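You operate a simulated robot arm through the tools that you are given. There is no shell and no other tool.

Carry out the task below with a simulated robot arm. There is one attempt and no reset: what you move stays moved.

JOB
Put things in order on the folding top. At the end: the brown herb shaker (marked "OREGANO") stands on top of the blue bean tin (marked "BEANS"); the grey herb shaker (marked "MINT") is on the cream side plate; the teal drink can (marked "LEMON") stands where the grey herb shaker stood; the blue herb shaker (marked "THYME") stands where the brown herb shaker stood; whatever was shut is shut again. Leave all else as you found it, and nothing knocked over. Set down upright: grey herb shaker.

It is judged by the outcome, as a careful person would: the job done as asked, and still so three seconds after it is handed in. It fails if anything else is knocked over, pushed out of place, dropped, spilled or broken.

ROBOT AND FRAMES
A 6-joint arm with a two-finger parallel gripper, fixed in place. Base frame: the origin is on the floor under the middle of its stand, x ahead of it, y to its left, z up; the work surface is at about z = 0.86. Readings come in m, degrees, newtons and seconds.
With the tool pointing down near the work surface it reaches from about 0.24 to 0.64 m from the base axis. Its first joint turns from -66.0 to 66.0 degrees. Payload 2.7 kg.
The TCP is the grasp point between the finger pads, 0.023 m short of the fingertips. In the tool frame z runs along the fingers and y along their closing line. The gripper opens to 0.094 m. The fingers are 0.038 m wide and 0.01 m thick; the gripper's body (0.054 by 0.096 m) begins 0.039 m behind the TCP.
Orientation is that of the tool frame in the base frame, as [roll, pitch, yaw] about the fixed x, y, z axes, in that order (R = Rz(yaw) Ry(pitch) Rx(roll)). With the fingers straight down and closing along the base's y, the tool's x points along the base's -x, its y along +y and its z along -z.

CONTROLS
- The arm moves only by the tool send_rows. Its argument "increments" is one flat list of numbers, 7 for each row, row after row: the turn, a rotation vector about the tool's x, y, z in units of 6 degrees (1.0 is 6 degrees), then the shift along the tool's x, y, z in units of 50 mm (1.0 is 50 mm), then the gripper command, from -1 (shut) to 1 (fully open), values between in proportion. In form: [rx, ry, rz, dx, dy, dz, jaw, rx, ry, rz, dx, dy, dz, jaw, ...]. A call has 1 to 20 rows; each row shifts and turns the commanded pose from where the row before left it, along the tool's axes as they then stand. A call with a number of a shift or a turn outside -1 to 1 is refused whole. Rows are played at 5 a second. More than 0.05 m and 8.6 degrees between two rows, or a gripper value outside its range, and nothing of the call is played. A pose out of reach is approached as far as the arm can. The call stops where the force on the tool passes 40 N (or 10 N more than at its start, if that is more) or the arm is blocked; 0.2 s more then pass. The fingers move at their own pace (about 0.045 m/s each) and stop on an object; they squeeze with about 37 N. The grip force told is the motor's: it shows also when the fingers shut on nothing. Time passes only in rows, and 0.2 s behind the last, so rows that do not move let the fingers close. It gives the time, the measured TCP pose, the force on the tool (base axes), the opening and the grip force at its end, in the units of the frame above (readings bear some noise), with the torque about the TCP (base axes, N m) and any sound that the robot's microphone picked up.
- Cameras (640 x 400 px; columns grow to the right, rows downward): "scene" is fixed at [0.082, -0.444, 1.3907]; the picture's right is [0.68, -0.74, 0.00], its down [-0.50, -0.46, -0.74] and it looks along [0.54, 0.50, -0.68] (base axes); focal length 214 px, centre (320, 200). "wrist" rides on the gripper at [0.086, 0.016, -0.074] in the tool frame; the picture's right is [-0.18, 0.98, 0.00], its down [-0.58, -0.11, -0.81] and it looks along [-0.79, -0.15, 0.59] (tool axes); focal length 243 px, centre (320, 200). There is no depth. A picture from a camera that has moved, and an enlarged one, comes with that camera's place and axes in the base frame and with its lens.
- camera(camera): a new picture of that camera. No time passes.
- enlarge(camera, box): a new picture of the part [left, top, right, bottom] of that camera's present view, enlarged. No time passes.
- close_job(): hands the job in; it is judged then, once.

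Nothing tells you positions but the pictures and the camera data. Unless the task says otherwise, let go and move clear before handing in.

The tools are called after "Request:" as a command line: name --argument value ..., lists and objects as JSON in quotes. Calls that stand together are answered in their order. send_rows: Moves the arm, as the interface text tells. Its arguments: {"type":"object","properties":{"increments":{"type":"array","items":{"type":"number"}}},"required":["increments"]} The other tools are called the same way: camera (camera) takes a picture; enlarge (camera, box) takes an enlarged picture of a part of a camera's view; close_job () hands the job in.

At the start:

```text
time: 0.0
tcp_pos: [0.393, -0.1577, 1.2198]
orientation: [-180.0, 0.0, -180.0]
ft_force: [0.4, 0.6, -0.2]
wrist_torque: [0.01, 0.01, 0.0]
finger_gap: 0.094
grasp_force: 0.0
```

scene: 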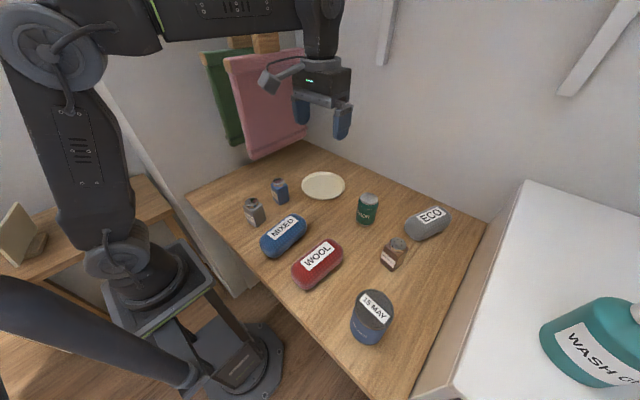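
wrist: 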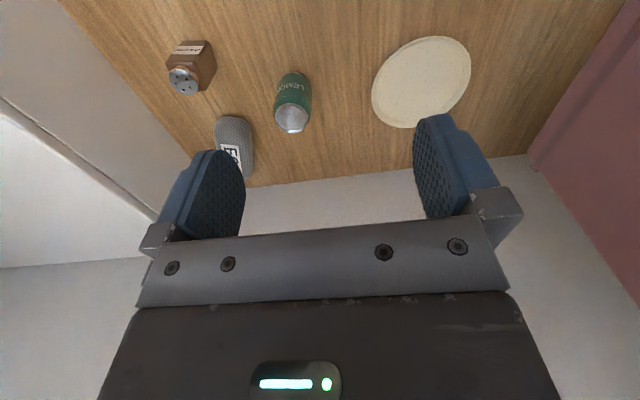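

I see a table with three shakers, a teal can, a plate, several lumpy objects and a lidded blue-grey container. I'll look closer before moving.

Request:
enlarge --camera "scene" --box '[230, 160, 350, 235]'

Request:
enlarge --camera "scene" --box '[340, 180, 468, 260]'

Request:
enlarge --camera "scene" --box '[250, 200, 410, 360]'

Request:
enlarge --camera "scene" --box '[180, 130, 500, 400]'

```text
5.33 times, centred on (290, 198) of scene
camera zoom: at [0.082, -0.444, 1.3907], right [0.68, -0.74, 0.0], down [-0.5, -0.46, -0.74], along [0.54, 0.5, -0.68], focal length 1144 px, centre (480, 213)
```

zoom: 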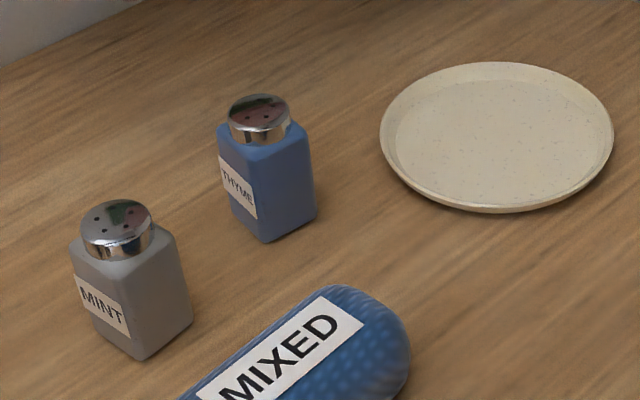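

```text
5.00 times, centred on (404, 220) of scene
camera zoom: at [0.082, -0.444, 1.3907], right [0.68, -0.74, 0.0], down [-0.5, -0.46, -0.74], along [0.54, 0.5, -0.68], focal length 1072 px, centre (-100, 100)
```

zoom: 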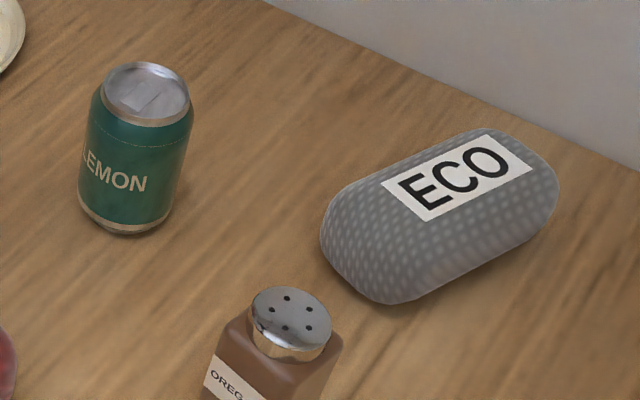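

```text
2.50 times, centred on (330, 280) of scene
camera zoom: at [0.082, -0.444, 1.3907], right [0.68, -0.74, 0.0], down [-0.5, -0.46, -0.74], along [0.54, 0.5, -0.68], focal length 536 px, centre (295, 0)
```

zoom: 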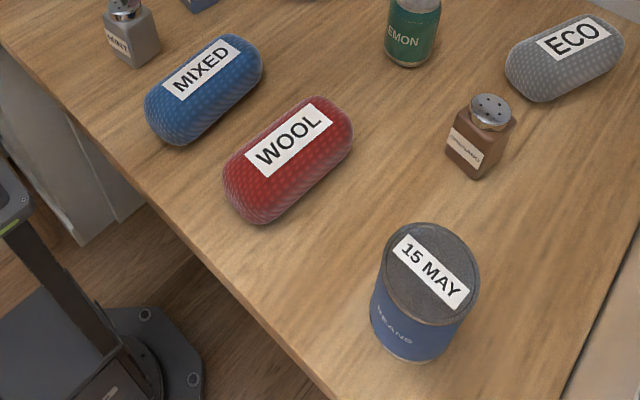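

```text
1.48 times, centred on (340, 265) of scene
camera zoom: at [0.082, -0.444, 1.3907], right [0.68, -0.74, 0.0], down [-0.5, -0.46, -0.74], along [0.54, 0.5, -0.68], focal length 318 px, centre (290, 104)
```

zoom: 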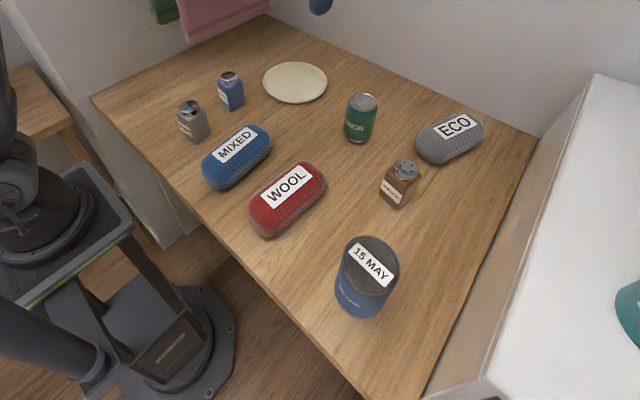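

Shakers, can and plate are identifiable. The tin appears shut with a grey lid, so nothing seems to need opening. Next I'll zoom on the brown shaker and the tin to fix their positions.

Request:
enlarge --camera "scene" --box '[356, 225, 436, 275]'

Request:
enlarge --camera "scene" --box '[316, 280, 428, 350]'

Request:
enlarge --camera "scene" --box '[340, 185, 404, 225]'

Request:
enlarge --camera "wrist" --box '[120, 0, 520, 250]'

```text
8.00 times, centred on (396, 250) of scene
camera zoom: at [0.082, -0.444, 1.3907], right [0.68, -0.74, 0.0], down [-0.5, -0.46, -0.74], along [0.54, 0.5, -0.68], focal length 1716 px, centre (-288, -200)
```

zoom: 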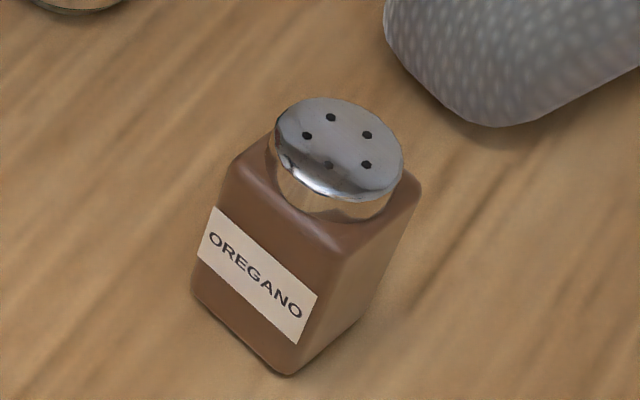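

```text
5.71 times, centred on (372, 315) of scene
camera zoom: at [0.082, -0.444, 1.3907], right [0.68, -0.74, 0.0], down [-0.5, -0.46, -0.74], along [0.54, 0.5, -0.68], focal length 1226 px, centre (23, -457)
```

zoom: 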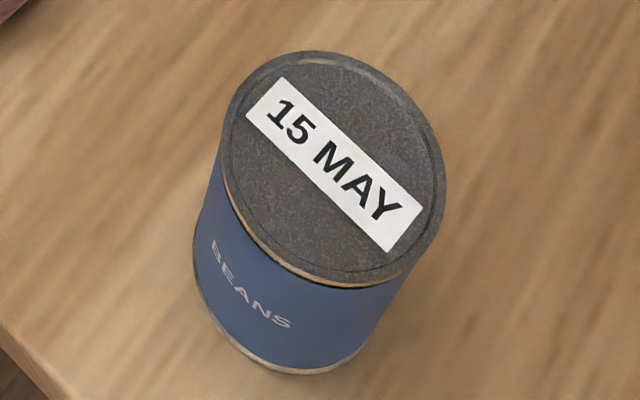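

```text
10.00 times, centred on (372, 205) of scene
camera zoom: at [0.082, -0.444, 1.3907], right [0.68, -0.74, 0.0], down [-0.5, -0.46, -0.74], along [0.54, 0.5, -0.68], focal length 2145 px, centre (-200, 150)
```

zoom: 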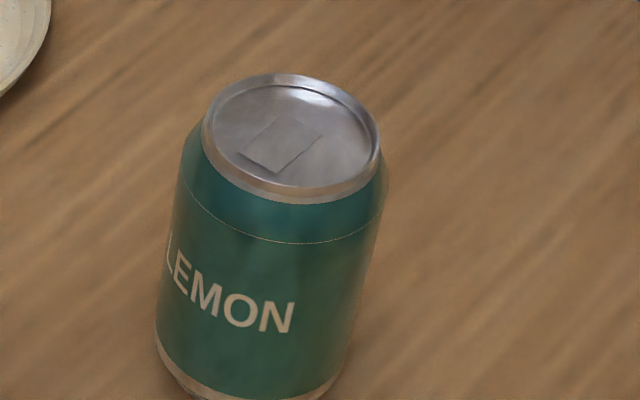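

```text
1.60 times, centred on (320, 125) of wrist
camera zoom: at [0.3065, -0.1408, 1.2929], right [0.18, 0.98, 0.0], down [0.58, -0.11, 0.81], along [0.79, -0.15, -0.59], focal length 388 px, centre (320, 320)
```

zoom: 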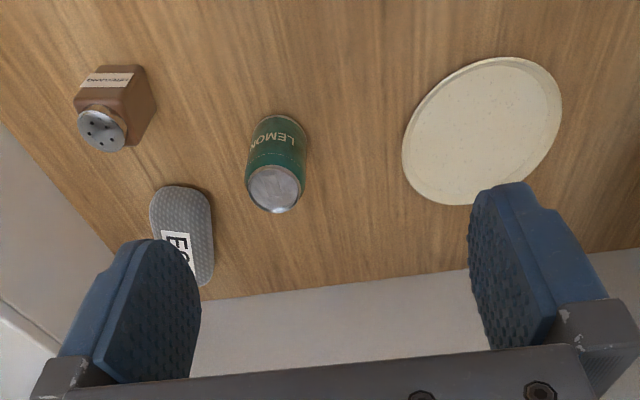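

Brown shaker is near (0.446, -0.372), turned about -9°; the tin is near (0.26, -0.417), both shut and standing. I'll move above the brown shaker and look with the wrist camera.

Request:
send_rows --increments '[0, 0, 0, -0.177, -0.713, 0.4, 1, 0, 0, 0, -0.177, -0.713, 0.4, 1, 0, 0, 0, -0.177, -0.713, 0.4, 1, 0, 0, 0, -0.177, -0.713, 0.4, 1, 0, 0, 0, -0.177, -0.713, 0.4, 1, 0, 0, 0, -0.177, -0.713, 0.4, 1, 0, 0, 0.75, 0, 0, 0, 1, 0, 0, 0.75, 0, 0, 0, 1, 0, 0, 0, 0, 0, 0, 1]'

Request:
camera --camera "wrist"

Request:
camera --camera "scene"

```text
time: 2.0
tcp_pos: [0.4453, -0.3711, 1.099]
orientation: [-180.0, -0.1, 171.0]
ft_force: [-0.3, 0.5, -0.2]
wrist_torque: [0.01, 0.03, 0.03]
finger_gap: 0.0941
grasp_force: 0.1
```

```text
taken
camera wrist: at [0.3626, -0.3392, 1.1723], right [0.34, 0.94, 0.0], down [0.56, -0.2, 0.81], along [0.76, -0.27, -0.59], focal length 243 px, centre (320, 200)
```

wrist: 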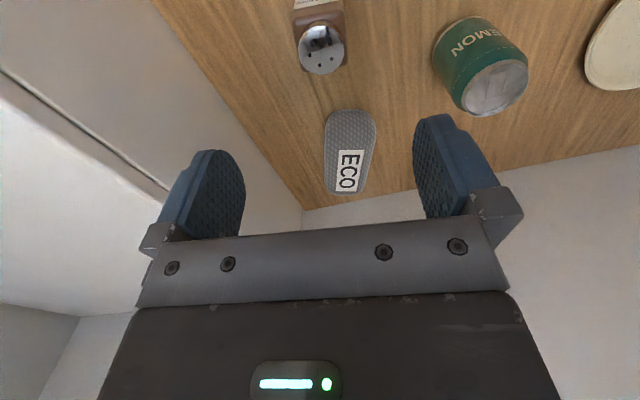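

```text
taken
```

scene: 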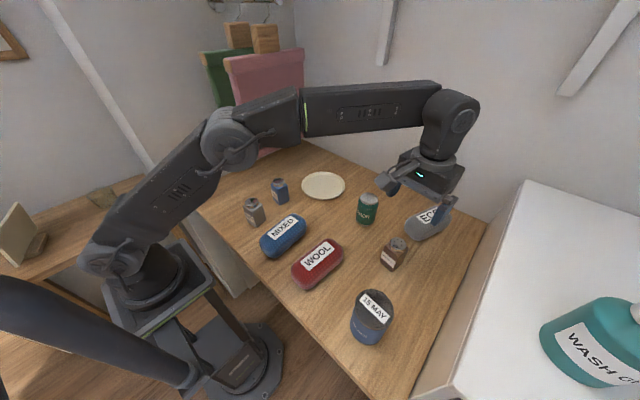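

The brown shaker's cap sits almost directly under the gripper. I'll zoom in to refine before descending.

Request:
enlarge --camera "wrist" --box '[240, 0, 400, 100]'

```text
4.00 times, centred on (320, 50) of wrist
camera zoom: at [0.3626, -0.3392, 1.1723], right [0.34, 0.94, 0.0], down [0.56, -0.2, 0.81], along [0.76, -0.27, -0.59], focal length 970 px, centre (320, 800)
```

zoom: 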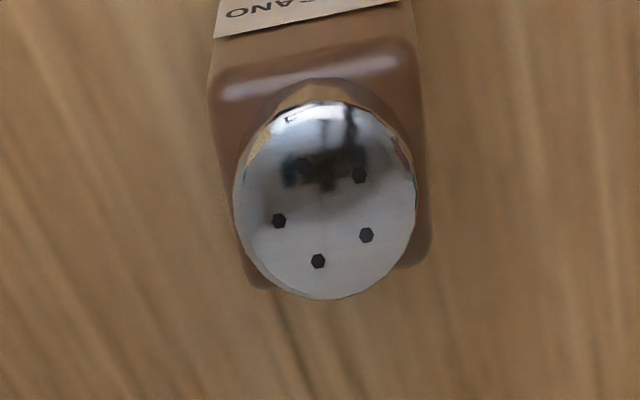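

Alignment is good: the cap is at about (0.447, -0.371), top near z 0.95. I'll descend to z≈0.924 so the gripper body clears the cap, then close.

Request:
send_rows --increments '[0, 0, 0, -0.02, 0, 0.7, 1, 0, 0, 0, -0.02, 0, 0.7, 1, 0, 0, 0, 0, 0, 0.7, 1, 0, 0, 0, 0, 0, 0.7, 1, 0, 0, 0, 0, 0, 0.5, 1, 0, 0, 0, 0, 0, 0.2, 1, 0, 0, 0, 0, 0, 0, 1]'

Request:
camera --camera "wrist"

Request:
enlarge --camera "scene" --box '[336, 180, 496, 280]'

```text
time: 3.6
tcp_pos: [0.4484, -0.372, 0.9244]
orientation: [180.0, 0.0, 170.9]
ft_force: [-1.4, -0.3, 0.0]
wrist_torque: [-0.01, 0.0, 0.01]
finger_gap: 0.0941
grasp_force: 0.1
```

```text
taken
camera wrist: at [0.3657, -0.3423, 0.9971], right [0.34, 0.94, 0.0], down [0.56, -0.2, 0.81], along [0.76, -0.27, -0.59], focal length 243 px, centre (320, 200)
```

wrist: 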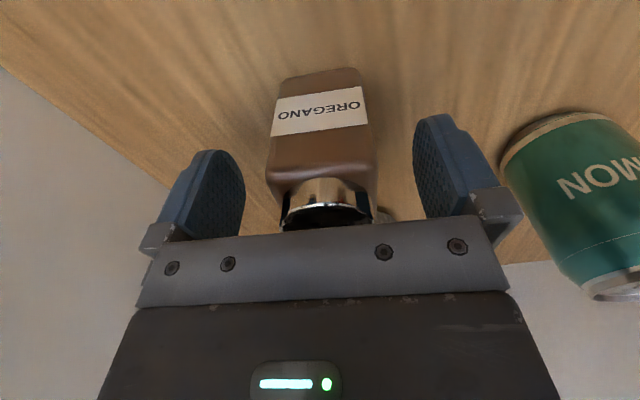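

```text
4.00 times, centred on (416, 230) of scene
camera zoom: at [0.082, -0.444, 1.3907], right [0.68, -0.74, 0.0], down [-0.5, -0.46, -0.74], along [0.54, 0.5, -0.68], focal length 858 px, centre (-64, 80)
```

zoom: 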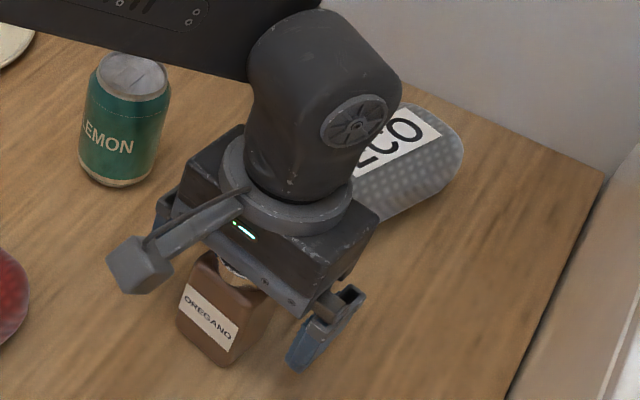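

The shaker sits centred between the fingers. Closing now.

Request:
send_rows --increments '[0, 0, 0, 0, 0, 0, -1, 0, 0, 0, 0, 0, 0, -1, 0, 0, 0, 0, 0, 0, -1, 0, 0, 0, 0, 0, 0, -1, 0, 0, 0, 0, 0, 0, -1, 0, 0, 0, 0, 0, 0, -1]'

Request:
camera --camera "wrist"

```text
time: 5.0
tcp_pos: [0.448, -0.372, 0.9248]
orientation: [180.0, 0.0, 171.0]
ft_force: [0.7, 0.9, -0.5]
wrist_torque: [0.06, -0.01, 0.05]
finger_gap: 0.0456
grasp_force: 37.6
```

```text
taken
camera wrist: at [0.3657, -0.3423, 0.9976], right [0.34, 0.94, 0.0], down [0.56, -0.2, 0.81], along [0.76, -0.27, -0.59], focal length 243 px, centre (320, 200)
```

wrist: 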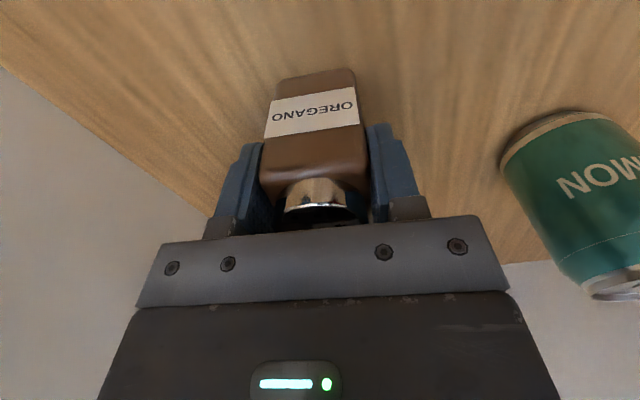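

Gripped firmly (gap 45.6 mm). Lifting straight up and checking that it came along.

Request:
send_rows --increments '[0, 0, 0, 0, 0, -0.3, -1, 0, 0, 0, 0, 0, -0.5, -1, 0, 0, 0, 0, 0, -0.8, -1, 0, 0, 0, 0, 0, -0.8, -1, 0, 0, 0, 0, 0, -0.8, -1, 0, 0, 0, 0, 0, -0.8, -1, 0, 0, 0, 0, 0, 0, -1]'

Request:
camera --camera "scene"

Request:
enlarge --camera "scene" --box '[324, 280, 420, 340]'

```text
time: 6.6
tcp_pos: [0.4466, -0.3693, 1.124]
orientation: [180.0, 0.1, 170.9]
ft_force: [0.3, 0.1, -1.1]
wrist_torque: [0.02, -0.02, -0.01]
finger_gap: 0.0459
grasp_force: 37.0
```

```text
taken
```

scene: 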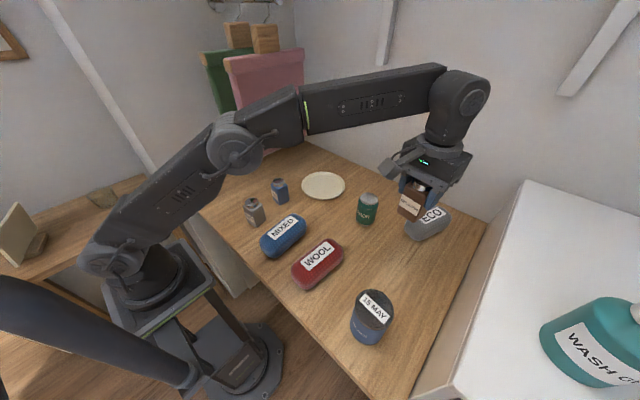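

```text
6.67 times, centred on (372, 310) of scene
camera zoom: at [0.082, -0.444, 1.3907], right [0.68, -0.74, 0.0], down [-0.5, -0.46, -0.74], along [0.54, 0.5, -0.68], focal length 1430 px, centre (-27, -533)
```

zoom: 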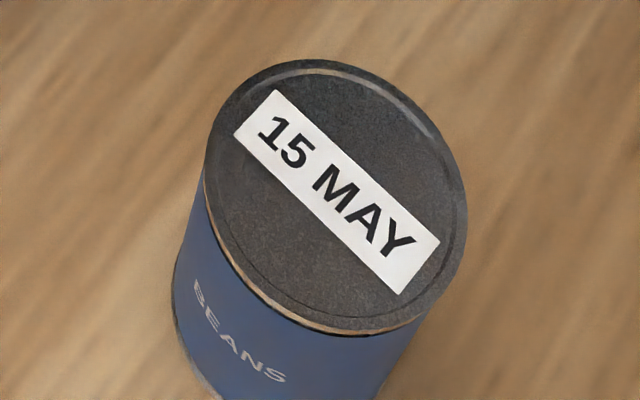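

The shaker is held upright and lifted. I estimate the tin at about (0.270, -0.412) with lid top at z≈0.957; I'll hover above it and check.

Request:
send_rows --increments '[0, 0, 0, 0.561, -0.23, 0, -1, 0, 0, 0, 0.561, -0.23, 0, -1, 0, 0, 0, 0.561, -0.23, 0, -1, 0, 0, 0, 0.561, -0.23, 0.2, -1, 0, 0, 0, 0.561, -0.23, 0.3, -1, 0, 0, 0, 0.561, -0.23, 0.3, -1, 0, 0, 0, 0, 0, 0, -1]'

Request:
camera --camera "wrist"

Request:
camera --camera "scene"

```text
time: 8.2
tcp_pos: [0.2699, -0.4123, 1.0834]
orientation: [179.9, 0.0, 171.0]
ft_force: [0.1, -0.4, -1.6]
wrist_torque: [0.01, -0.01, -0.01]
finger_gap: 0.0455
grasp_force: 36.9
```

```text
taken
camera wrist: at [0.1859, -0.3823, 1.1569], right [0.34, 0.94, 0.0], down [0.56, -0.2, 0.81], along [0.76, -0.27, -0.59], focal length 243 px, centre (320, 200)
```

wrist: 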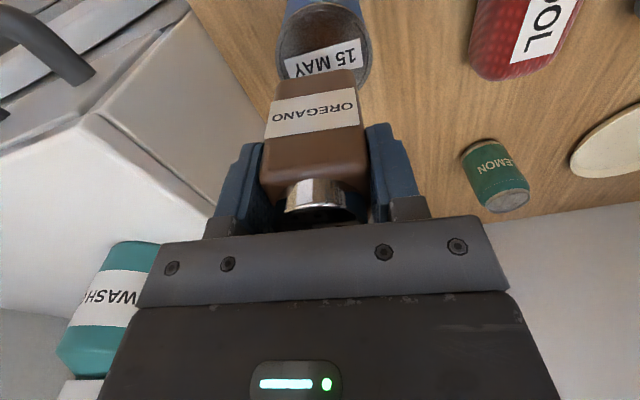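

```text
taken
```

scene: 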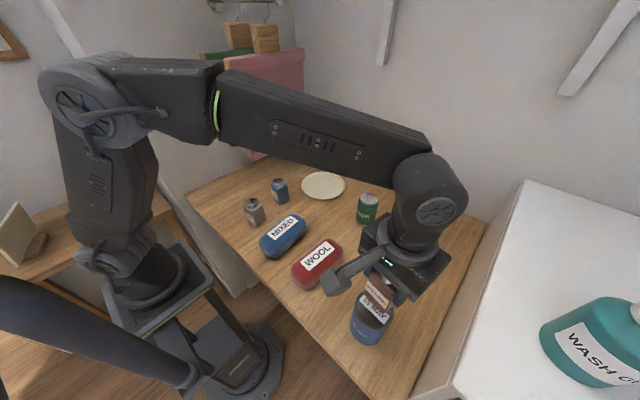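

Request:
enlarge --camera "wrist" --box '[240, 0, 400, 100]'

Request:
enlarge --camera "scene" --box '[310, 260, 438, 350]'

```text
4.00 times, centred on (320, 50) of wrist
camera zoom: at [0.1859, -0.3823, 1.1569], right [0.34, 0.94, 0.0], down [0.56, -0.2, 0.81], along [0.76, -0.27, -0.59], focal length 970 px, centre (320, 800)
```

zoom: 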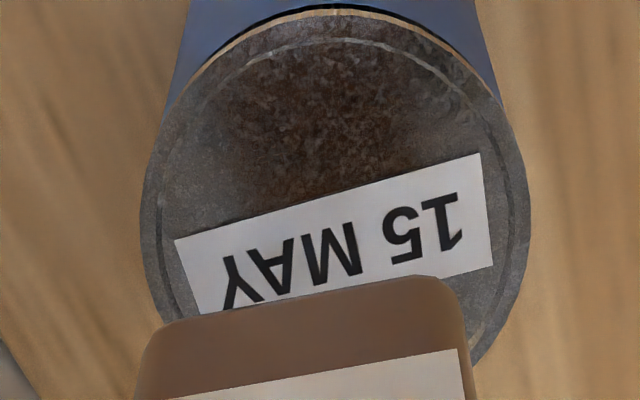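

```text
4.44 times, centred on (374, 305) of scene
camera zoom: at [0.082, -0.444, 1.3907], right [0.68, -0.74, 0.0], down [-0.5, -0.46, -0.74], along [0.54, 0.5, -0.68], focal length 953 px, centre (80, -267)
```

zoom: 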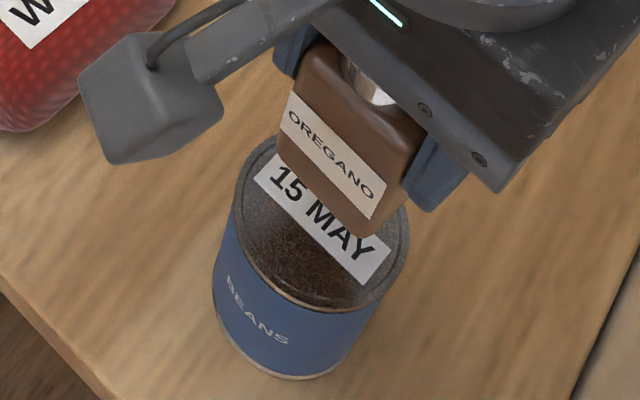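

The shaker hovers over the lid, nearly centred. I'll lower partway and check again from both cameras.

Request:
send_rows --increments '[0, 0, 0, 0.023, 0.017, 0.38, -1, 0, 0, 0, 0.023, 0.017, 0.38, -1, 0, 0, 0, 0, 0, 0, -1]'

Request:
enlarge --camera "wrist" --box '[240, 0, 400, 100]'

Request:
enlarge --camera "scene" --box '[310, 260, 438, 350]'

```text
time: 9.0
tcp_pos: [0.2688, -0.4105, 1.0435]
orientation: [-180.0, -0.1, 171.0]
ft_force: [-0.9, 0.4, -1.8]
wrist_torque: [-0.02, -0.01, -0.01]
finger_gap: 0.0459
grasp_force: 36.8
```

```text
4.00 times, centred on (320, 50) of wrist
camera zoom: at [0.1858, -0.3802, 1.1174], right [0.34, 0.94, 0.0], down [0.56, -0.2, 0.81], along [0.76, -0.27, -0.59], focal length 970 px, centre (320, 800)
```

zoom: 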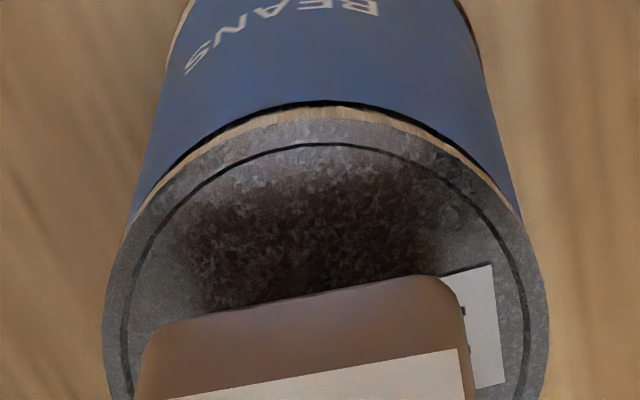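

```text
4.44 times, centred on (374, 305) of scene
camera zoom: at [0.082, -0.444, 1.3907], right [0.68, -0.74, 0.0], down [-0.5, -0.46, -0.74], along [0.54, 0.5, -0.68], focal length 953 px, centre (80, -267)
```

zoom: 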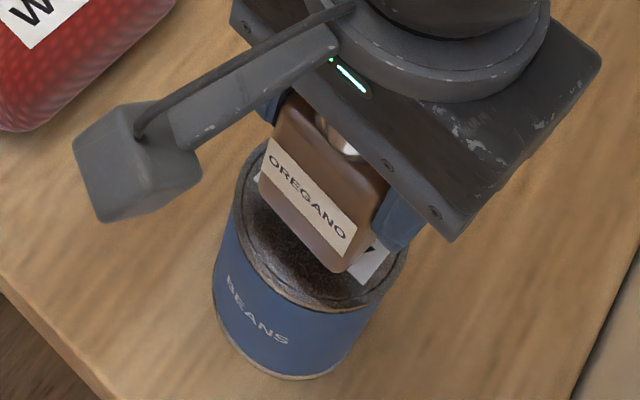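

The shaker is close to centred; I'll nudge 3 mm toward the base and lower gently in small steps, watching the force.

Request:
send_rows --increments '[0, 0, 0, 0.062, 0.01, 0.1, -1, 0, 0, 0, 0, 0, 0.1, -1, 0, 0, 0, 0, 0, 0.06, -1, 0, 0, 0, 0, 0, 0, -1]'

Request:
enlarge --camera "scene" --box '[310, 260, 438, 350]'

Request:
enlarge --camera "wrist" --box '[240, 0, 400, 100]'

```text
time: 10.0
tcp_pos: [0.2627, -0.4092, 1.0334]
orientation: [-180.0, 0.0, 171.0]
ft_force: [-0.6, -0.2, -1.2]
wrist_torque: [-0.04, 0.01, 0.0]
finger_gap: 0.0459
grasp_force: 36.8
```

```text
4.44 times, centred on (374, 305) of scene
camera zoom: at [0.082, -0.444, 1.3907], right [0.68, -0.74, 0.0], down [-0.5, -0.46, -0.74], along [0.54, 0.5, -0.68], focal length 953 px, centre (80, -267)
```

zoom: 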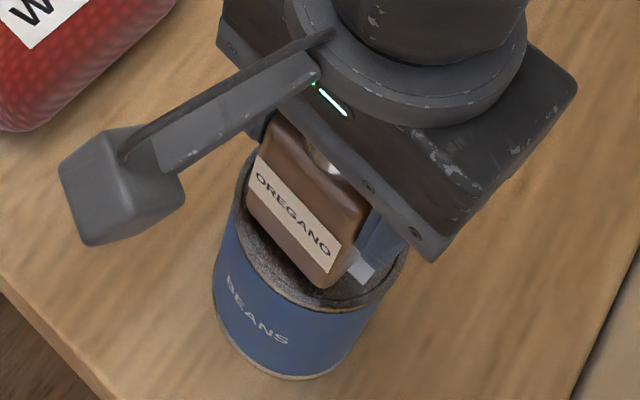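

```text
4.00 times, centred on (320, 50) of wrist
camera zoom: at [0.1815, -0.3787, 1.1067], right [0.34, 0.94, 0.0], down [0.56, -0.2, 0.81], along [0.76, -0.27, -0.59], focal length 970 px, centre (320, 800)
```

zoom: 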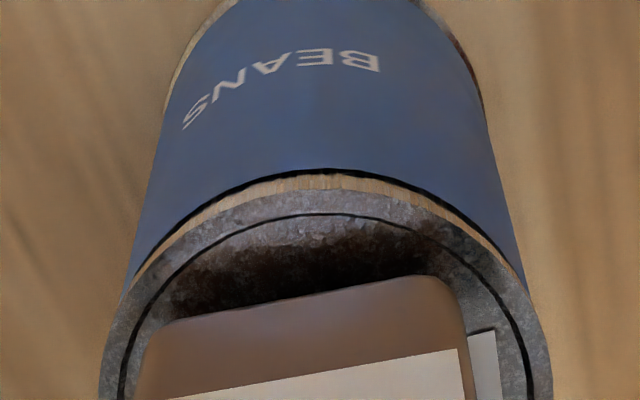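

Very near the lid and centred. Continuing down in 2 mm steps.

Request:
send_rows --increments '[0, 0, 0, 0, 0, 0.04, -1, 0, 0, 0, 0, 0, 0.04, -1, 0, 0, 0, 0, 0, 0, -1]'

Request:
enlarge --camera "wrist" --box '[240, 0, 400, 100]'

```text
time: 10.8
tcp_pos: [0.2664, -0.4105, 1.0289]
orientation: [180.0, 0.0, 171.1]
ft_force: [0.3, 0.5, -1.1]
wrist_torque: [0.01, -0.02, -0.04]
finger_gap: 0.0458
grasp_force: 36.6
```

```text
4.00 times, centred on (320, 50) of wrist
camera zoom: at [0.1824, -0.3793, 1.1025], right [0.34, 0.94, 0.0], down [0.56, -0.2, 0.81], along [0.76, -0.27, -0.59], focal length 970 px, centre (320, 800)
```

zoom: 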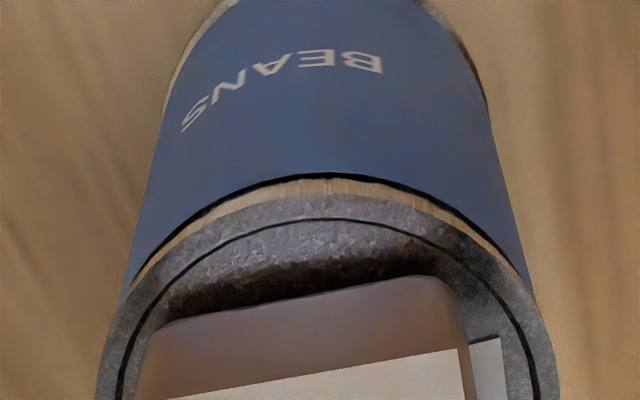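

Not in contact yet. Continuing in small steps.

Request:
send_rows --increments '[0, 0, 0, 0, 0, 0.04, -1, 0, 0, 0, 0, 0, 0.04, -1, 0, 0, 0, 0, 0, 0, -1]'

Request:
enlarge --camera "wrist" --box '[240, 0, 400, 100]'

Request:
enlarge --camera "scene" --box '[342, 276, 406, 316]'

```text
time: 11.6
tcp_pos: [0.2649, -0.4111, 1.0298]
orientation: [-179.7, 0.2, 170.9]
ft_force: [-3.3, 10.0, 34.1]
wrist_torque: [0.68, 0.39, -0.07]
finger_gap: 0.046
grasp_force: 37.1
```

```text
4.00 times, centred on (320, 50) of wrist
camera zoom: at [0.1821, -0.3794, 1.1018], right [0.33, 0.94, 0.0], down [0.55, -0.19, 0.81], along [0.76, -0.27, -0.59], focal length 970 px, centre (320, 800)
```

zoom: 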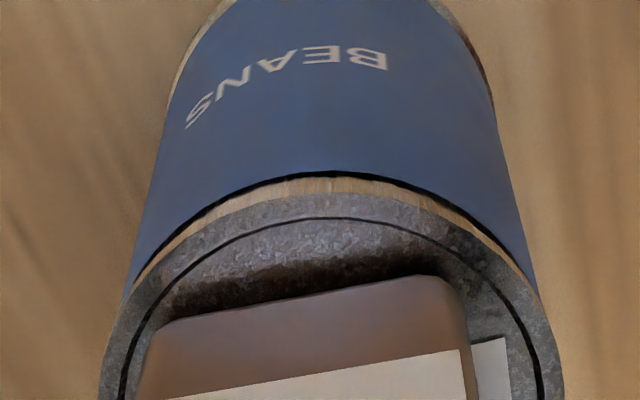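

```text
10.00 times, centred on (374, 296) of scene
camera zoom: at [0.0816, -0.4432, 1.391], right [0.68, -0.74, 0.0], down [-0.5, -0.46, -0.74], along [0.54, 0.5, -0.68], focal length 2145 px, centre (-220, -760)
```

zoom: 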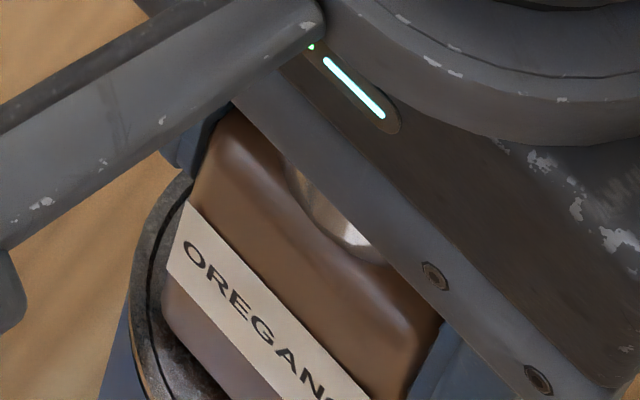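

Contact with the lid at TCP z≈1.027–1.03. I'm backing off ~3 mm of command to relieve the pressing force before release.

Request:
send_rows --increments '[0, 0, 0, 0, 0, -0.04, -1, 0, 0, 0, 0, 0, 0, -1]'

Request:
enlarge --camera "scene" --box '[310, 260, 438, 350]'

```text
time: 12.2
tcp_pos: [0.2645, -0.4102, 1.0295]
orientation: [-179.8, 0.2, 171.1]
ft_force: [0.4, 5.0, 27.2]
wrist_torque: [0.19, 0.06, -0.02]
finger_gap: 0.0458
grasp_force: 36.9
```

```text
4.44 times, centred on (374, 305) of scene
camera zoom: at [0.0818, -0.4435, 1.3909], right [0.68, -0.74, 0.0], down [-0.5, -0.46, -0.74], along [0.54, 0.5, -0.68], focal length 953 px, centre (80, -267)
```

zoom: 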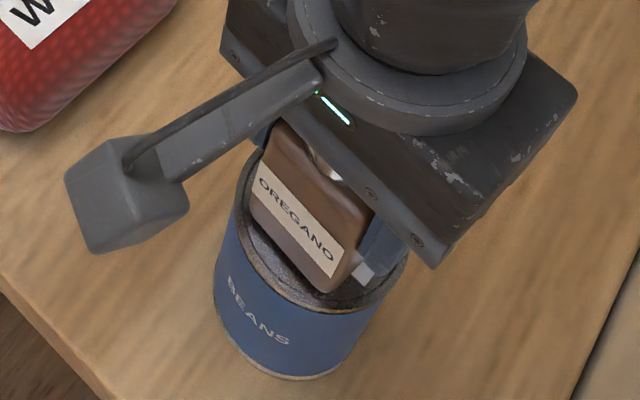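

Request:
send_rows --increments '[0, 0, 0, 0, 0, -0.06, -1, 0, 0, 0, 0, 0, 0, -1]'

```text
time: 12.8
tcp_pos: [0.2632, -0.4109, 1.0301]
orientation: [179.9, -0.1, 171.0]
ft_force: [1.0, -1.6, 3.9]
wrist_torque: [-0.25, -0.2, 0.04]
finger_gap: 0.0457
grasp_force: 37.2
```

Nearly neutral contact force now. Releasing, then lifting straight up.

Request:
send_rows --increments '[0, 0, 0, 0, 0, 0, 0.2, 0, 0, 0, 0, 0, 0, 0.5, 0, 0, 0, 0, 0, 0, 0.8, 0, 0, 0, 0, 0, 0, 1, 0, 0, 0, 0, 0, 0, 1]'

Request:
enlarge --camera "scene" --box '[310, 260, 438, 350]'

Request:
camera --camera "wrist"

```text
time: 14.0
tcp_pos: [0.2644, -0.4093, 1.031]
orientation: [-179.9, 0.0, 171.0]
ft_force: [-0.7, -0.9, -0.6]
wrist_torque: [-0.01, 0.03, 0.0]
finger_gap: 0.0939
grasp_force: 0.0
```

```text
4.44 times, centred on (374, 305) of scene
camera zoom: at [0.082, -0.444, 1.3907], right [0.68, -0.74, 0.0], down [-0.5, -0.46, -0.74], along [0.54, 0.5, -0.68], focal length 953 px, centre (80, -267)
```

zoom: 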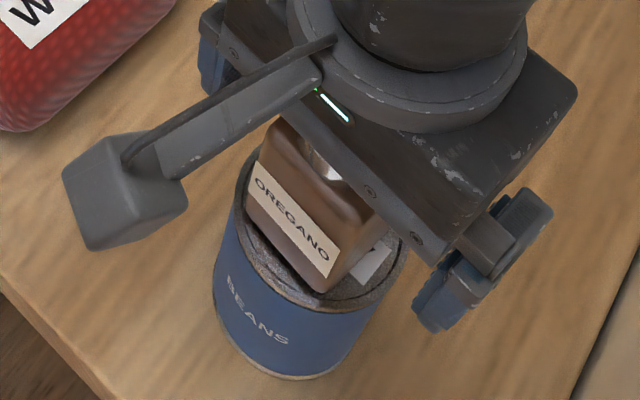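

```text
taken
camera wrist: at [0.182, -0.3796, 1.1037], right [0.34, 0.94, 0.0], down [0.56, -0.2, 0.81], along [0.76, -0.27, -0.59], focal length 243 px, centre (320, 200)
```

wrist: 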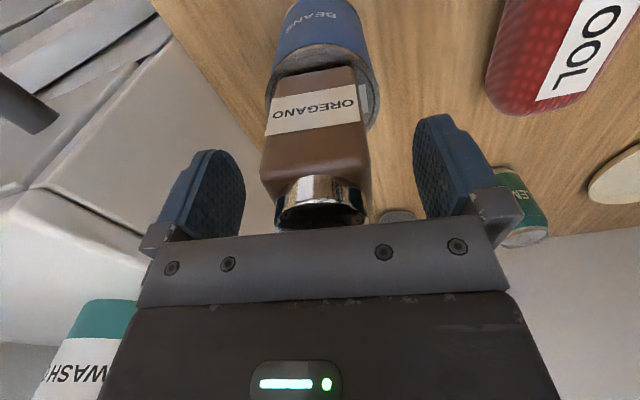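

Oregano stands on the tin, released. I'll lift clear, then travel over to the blue THYME shaker.

Request:
send_rows --increments '[0, 0, 0, 0, 0, -0.3, 1, 0, 0, 0, 0, 0, -0.5, 1, 0, 0, 0, 0, 0, -0.8, 1, 0, 0, 0, 0, 0, -0.8, 1, 0, 0, 0, -0.1216, 0.8624, 0, 1, 0, 0, 0, -0.1216, 0.8624, 0, 1, 0, 0, 0, -0.1216, 0.8624, 0, 1, 0, 0, 0, -0.1216, 0.8624, 0, 1, 0, 0, 0, -0.1216, 0.8624, 0, 1, 0, 0, 0, -0.1216, 0.8624, 0, 1, 0, 0, 0, -0.1216, 0.8624, 0, 1, 0, 0, 0, -0.1216, 0.8624, 0, 1, 0, 0, 0, -0.1216, 0.8624, 0, 1, 0, 0, 0, -0.1216, 0.8624, 0, 1, 0, 0, 0, -0.1216, 0.8624, 0, 1, 0, 0, -0.667, 0, 0, 0.5, 1, 0, 0, 0, 0, 0, 0.5, 1, 0, 0, 0, 0, 0, 0, 1]'

Request:
camera --camera "wrist"

Request:
camera --camera "scene"

Request:
enlarge --camera "scene" --box '[310, 245, 438, 350]'

```text
time: 17.8
tcp_pos: [0.4068, 0.0482, 1.1013]
orientation: [180.0, 0.0, 175.0]
ft_force: [0.4, -0.1, -1.0]
wrist_torque: [-0.03, 0.02, 0.03]
finger_gap: 0.0938
grasp_force: 0.1
```

```text
taken
camera wrist: at [0.3221, 0.0729, 1.1738], right [0.27, 0.96, 0.0], down [0.57, -0.16, 0.81], along [0.78, -0.22, -0.59], focal length 243 px, centre (320, 200)
```

wrist: 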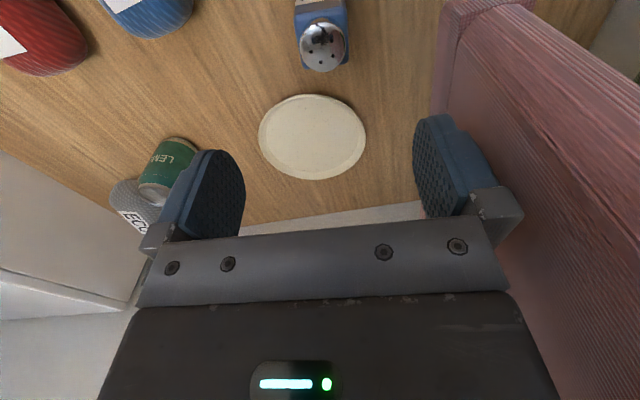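

```text
taken
```

scene: 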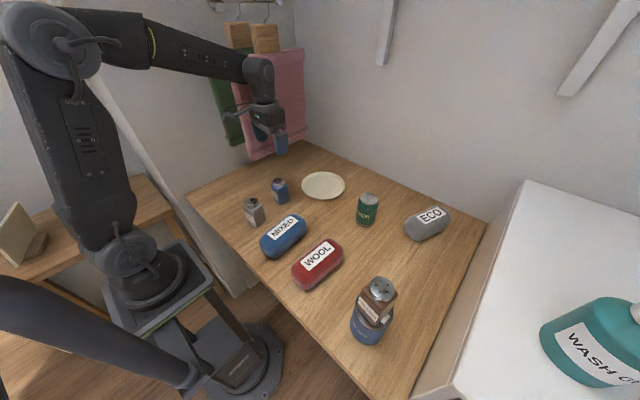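

```text
3.81 times, centred on (374, 298) of scene
camera zoom: at [0.082, -0.4439, 1.3907], right [0.68, -0.74, 0.0], down [-0.5, -0.46, -0.74], along [0.54, 0.5, -0.68], focal length 817 px, centre (114, -171)
```

zoom: 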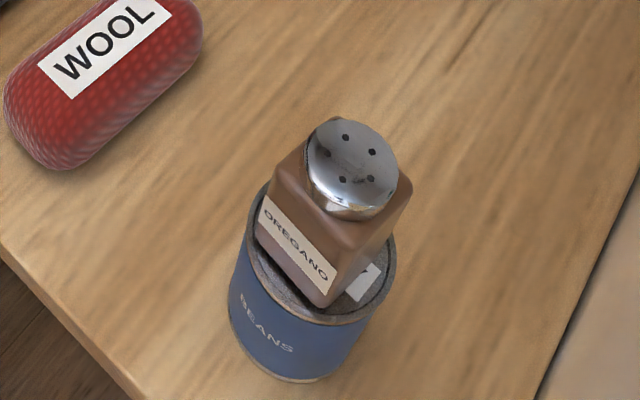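

Oregano stands well on the tin. THYME is under the gripper; a hanging pink towel is on the left side (y≈0.14), so I'll keep clear of it. Zooming to refine.

Request:
enlarge --camera "wrist" --box '[240, 0, 400, 100]'

Request:
enlarge --camera "scene" --box '[200, 80, 360, 180]'

```text
4.00 times, centred on (320, 50) of wrist
camera zoom: at [0.3221, 0.0729, 1.1738], right [0.27, 0.96, 0.0], down [0.57, -0.16, 0.81], along [0.78, -0.22, -0.59], focal length 970 px, centre (320, 800)
```

zoom: 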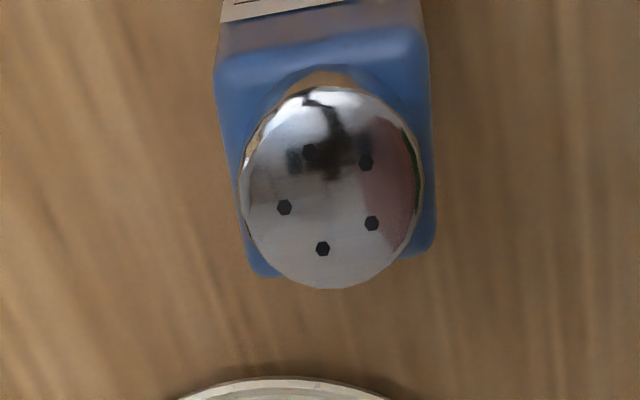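

```text
4.00 times, centred on (280, 130) of scene
camera zoom: at [0.082, -0.4439, 1.3907], right [0.68, -0.74, 0.0], down [-0.5, -0.46, -0.74], along [0.54, 0.5, -0.68], focal length 858 px, centre (480, 480)
```

zoom: 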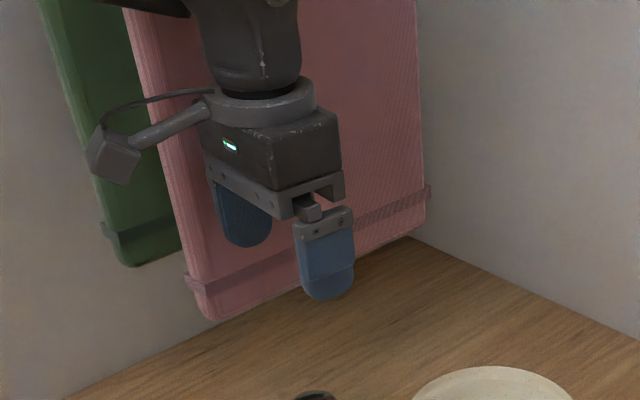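

THYME's cap is ~3 mm to +y of the gripper centre and turned ~2° further. Correcting and descending to z≈0.925.

Request:
send_rows --increments '[0, 0, 0.25, -0.01, 0.07, 0.7, 1, 0, 0, 0, 0, 0, 0.7, 1, 0, 0, 0, 0, 0, 0.7, 1, 0, 0, 0, 0, 0, 0.7, 1, 0, 0, 0, 0, 0, 0.536, 1, 0, 0, 0, 0, 0, 0.2, 1, 0, 0, 0, 0, 0, 0, 1]'

Request:
camera --camera "wrist"

Request:
enlarge --camera "scene" --box '[220, 130, 364, 220]'

```text
time: 19.4
tcp_pos: [0.406, 0.0522, 0.9229]
orientation: [-180.0, 0.0, 173.5]
ft_force: [0.4, -0.7, 0.0]
wrist_torque: [-0.04, 0.04, 0.0]
finger_gap: 0.094
grasp_force: 0.2
```

```text
taken
camera wrist: at [0.3223, 0.0783, 0.9956], right [0.29, 0.96, 0.0], down [0.57, -0.17, 0.81], along [0.77, -0.24, -0.59], focal length 243 px, centre (320, 200)
```

wrist: 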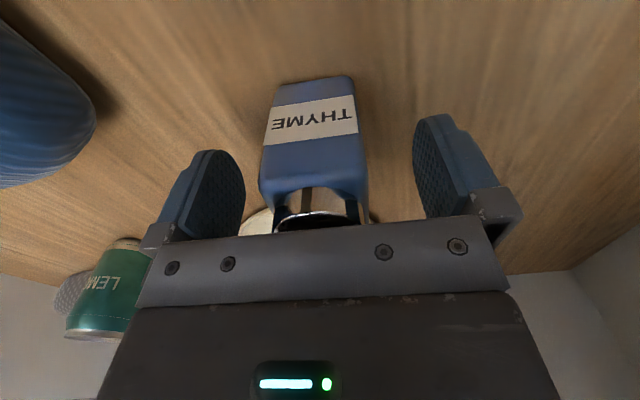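

```text
4.44 times, centred on (292, 175) of scene
camera zoom: at [0.082, -0.444, 1.3907], right [0.68, -0.74, 0.0], down [-0.5, -0.46, -0.74], along [0.54, 0.5, -0.68], focal length 953 px, centre (444, 311)
```

zoom: 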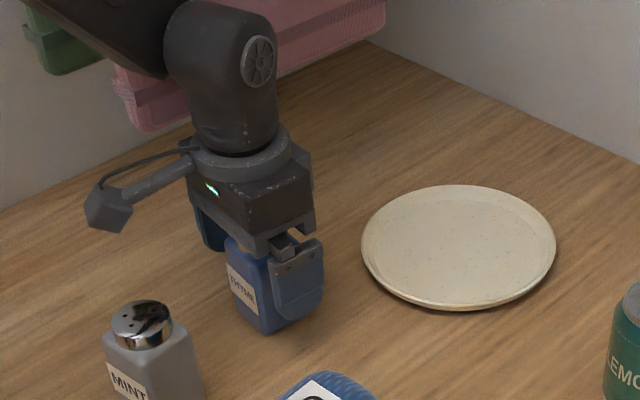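

Centred. Closing on THYME.

Request:
send_rows --increments '[0, 0, 0, 0, 0, 0, -1, 0, 0, 0, 0, 0, 0, -1, 0, 0, 0, 0, 0, 0, -1, 0, 0, 0, 0, 0, 0, -1, 0, 0, 0, 0, 0, 0, -1, 0, 0, 0, 0, 0, 0, -1]'

Request:
camera --camera "wrist"

```text
time: 20.8
tcp_pos: [0.4072, 0.05, 0.9236]
orientation: [-179.9, 0.0, 173.5]
ft_force: [-0.7, 0.3, 1.0]
wrist_torque: [0.02, 0.02, -0.01]
finger_gap: 0.0457
grasp_force: 36.5
```

```text
taken
camera wrist: at [0.3224, 0.0784, 0.996], right [0.29, 0.96, 0.0], down [0.57, -0.17, 0.81], along [0.77, -0.24, -0.59], focal length 243 px, centre (320, 200)
```

wrist: 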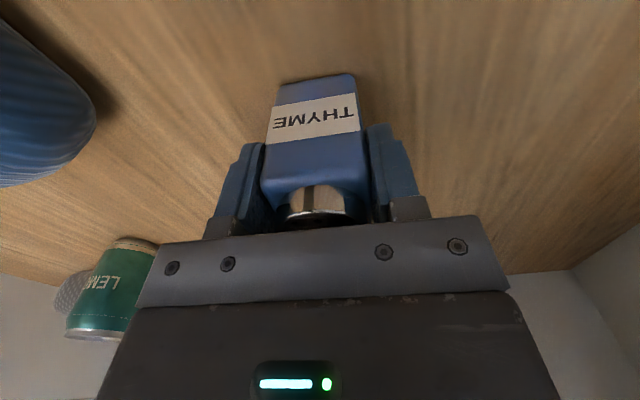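

THYME is held. Lifting and carrying it over to the brown shaker's old spot at (0.448, -0.370).

Request:
send_rows --increments '[0, 0, 0, 0, 0, -0.3, -1, 0, 0, 0, 0, 0, -0.5, -1, 0, 0, 0, 0, 0, -0.8, -1, 0, 0, 0, 0, 0, -0.8, -1, 0, 0, 0, 0, 0, -0.8, -1, 0, 0, 0, 0, 0, -0.8, -1, 0, 0, 0, -0.179, -0.83, 0, -1, 0, 0, 0, -0.179, -0.83, 0, -1, 0, 0, 0, -0.179, -0.83, 0, -1, 0, 0, 0, -0.179, -0.83, 0, -1, 0, 0, 0, -0.179, -0.83, 0, -1, 0, 0, 0, -0.179, -0.83, 0, -1, 0, 0, 0, -0.179, -0.83, 0, -1, 0, 0, 0, -0.179, -0.83, 0, -1, 0, 0, 0, -0.179, -0.83, 0, -1, 0, 0, 0, -0.179, -0.83, 0, -1, 0, 0, 0.417, 0, 0, 0, -1, 0, 0, 0, 0, 0, 0, -1]'

Request:
camera --camera "wrist"

Request:
camera --camera "scene"

```text
time: 24.6
tcp_pos: [0.4502, -0.3727, 1.1235]
orientation: [-180.0, 0.2, 171.0]
ft_force: [-0.3, -0.2, -1.0]
wrist_torque: [-0.01, 0.01, -0.03]
finger_gap: 0.0455
grasp_force: 36.8
```

```text
taken
camera wrist: at [0.3667, -0.3415, 1.197], right [0.34, 0.94, 0.0], down [0.56, -0.2, 0.81], along [0.76, -0.27, -0.59], focal length 243 px, centre (320, 200)
```

wrist: 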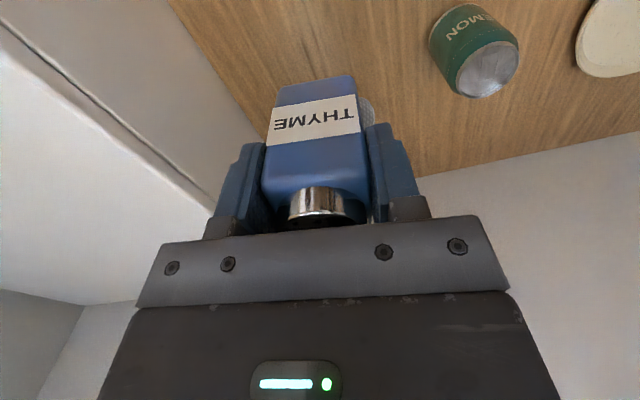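

```text
taken
```

scene: 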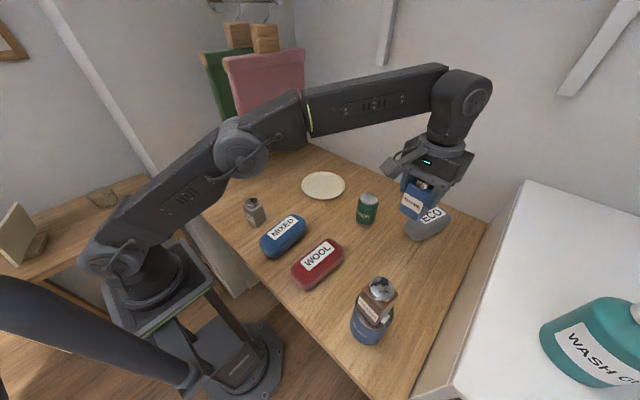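

Held upright above the old Oregano spot. Lowering to just above the table, then in small steps.

Request:
send_rows --increments '[0, 0, 0, 0.028, 0.02, 0.8, -1, 0, 0, 0, 0, 0, 0.8, -1, 0, 0, 0, 0, 0, 0.8, -1, 0, 0, 0, 0, 0, 0.8, -1, 0, 0, 0, 0, 0, 0.4, -1, 0, 0, 0, 0, 0, 0.2, -1, 0, 0, 0, 0, 0, 0.1, -1, 0, 0, 0, 0, 0, 0.04, -1, 0, 0, 0, 0, 0, 0, -1]'

Request:
camera --camera "wrist"

Request:
enlarge --camera "scene" --box '[356, 225, 436, 275]'

```text
time: 26.6
tcp_pos: [0.4466, -0.3703, 0.9274]
orientation: [179.9, 0.0, 171.0]
ft_force: [0.1, -0.1, -1.3]
wrist_torque: [0.0, 0.03, 0.0]
finger_gap: 0.0459
grasp_force: 37.2
```

```text
taken
camera wrist: at [0.3637, -0.3406, 0.9997], right [0.34, 0.94, 0.0], down [0.56, -0.2, 0.81], along [0.76, -0.27, -0.59], focal length 243 px, centre (320, 200)
```

wrist: 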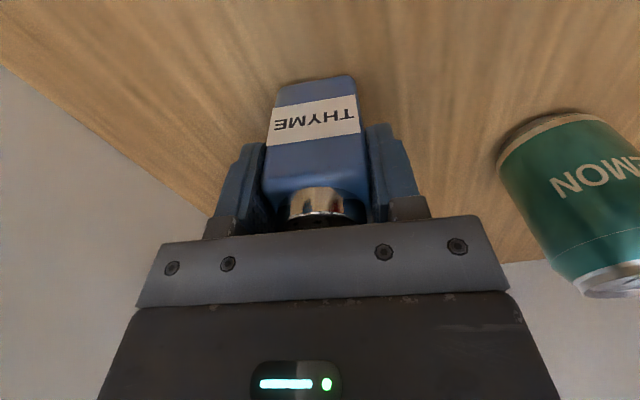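

```text
8.00 times, centred on (396, 250) of scene
camera zoom: at [0.082, -0.444, 1.3907], right [0.68, -0.74, 0.0], down [-0.5, -0.46, -0.74], along [0.54, 0.5, -0.68], focal length 1716 px, centre (-288, -200)
```

zoom: 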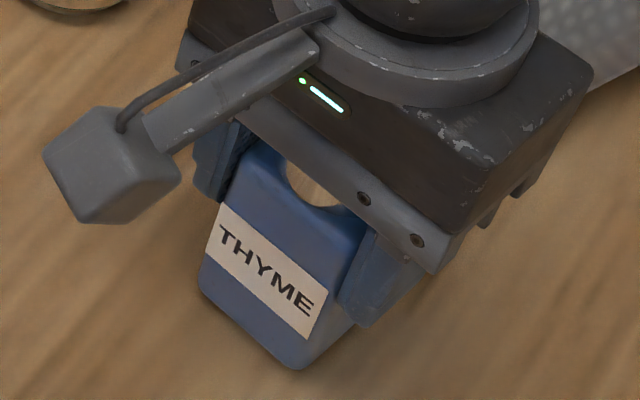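

Matches Oregano's original footprint to within ~1–2 mm. Lowering the last few millimetres.

Request:
send_rows --increments '[0, 0, 0, 0, 0, 0.04, -1, 0, 0, 0, 0, 0, 0.03, -1, 0, 0, 0, 0, 0, 0, -1]'

```text
time: 27.4
tcp_pos: [0.4481, -0.3714, 0.9234]
orientation: [-179.9, -0.1, 171.0]
ft_force: [0.1, -0.2, -0.2]
wrist_torque: [0.0, -0.01, 0.02]
finger_gap: 0.0458
grasp_force: 37.3
```

Request:
send_rows --increments '[0, 0, 0, 0, 0, 0.03, -1, 0, 0, 0, 0, 0, 0, -1]'

Request:
enlarge --camera "scene" --box '[356, 225, 436, 275]'

```text
time: 28.0
tcp_pos: [0.4481, -0.3713, 0.9224]
orientation: [-179.9, 0.0, 171.0]
ft_force: [-0.5, 0.4, 3.3]
wrist_torque: [0.1, 0.04, 0.01]
finger_gap: 0.0458
grasp_force: 37.3
```

```text
8.00 times, centred on (396, 250) of scene
camera zoom: at [0.0819, -0.4439, 1.3907], right [0.68, -0.74, 0.0], down [-0.5, -0.46, -0.74], along [0.54, 0.5, -0.68], focal length 1716 px, centre (-288, -200)
```

zoom: 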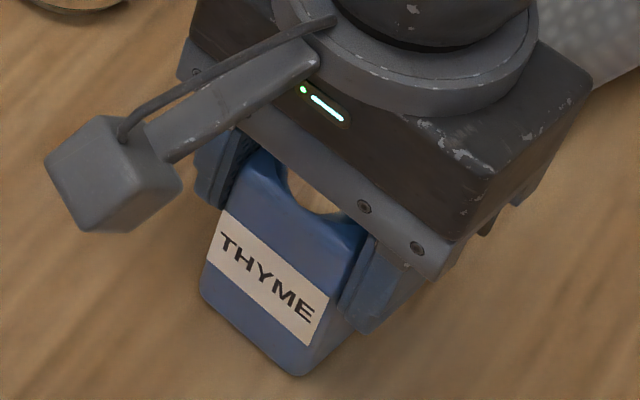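

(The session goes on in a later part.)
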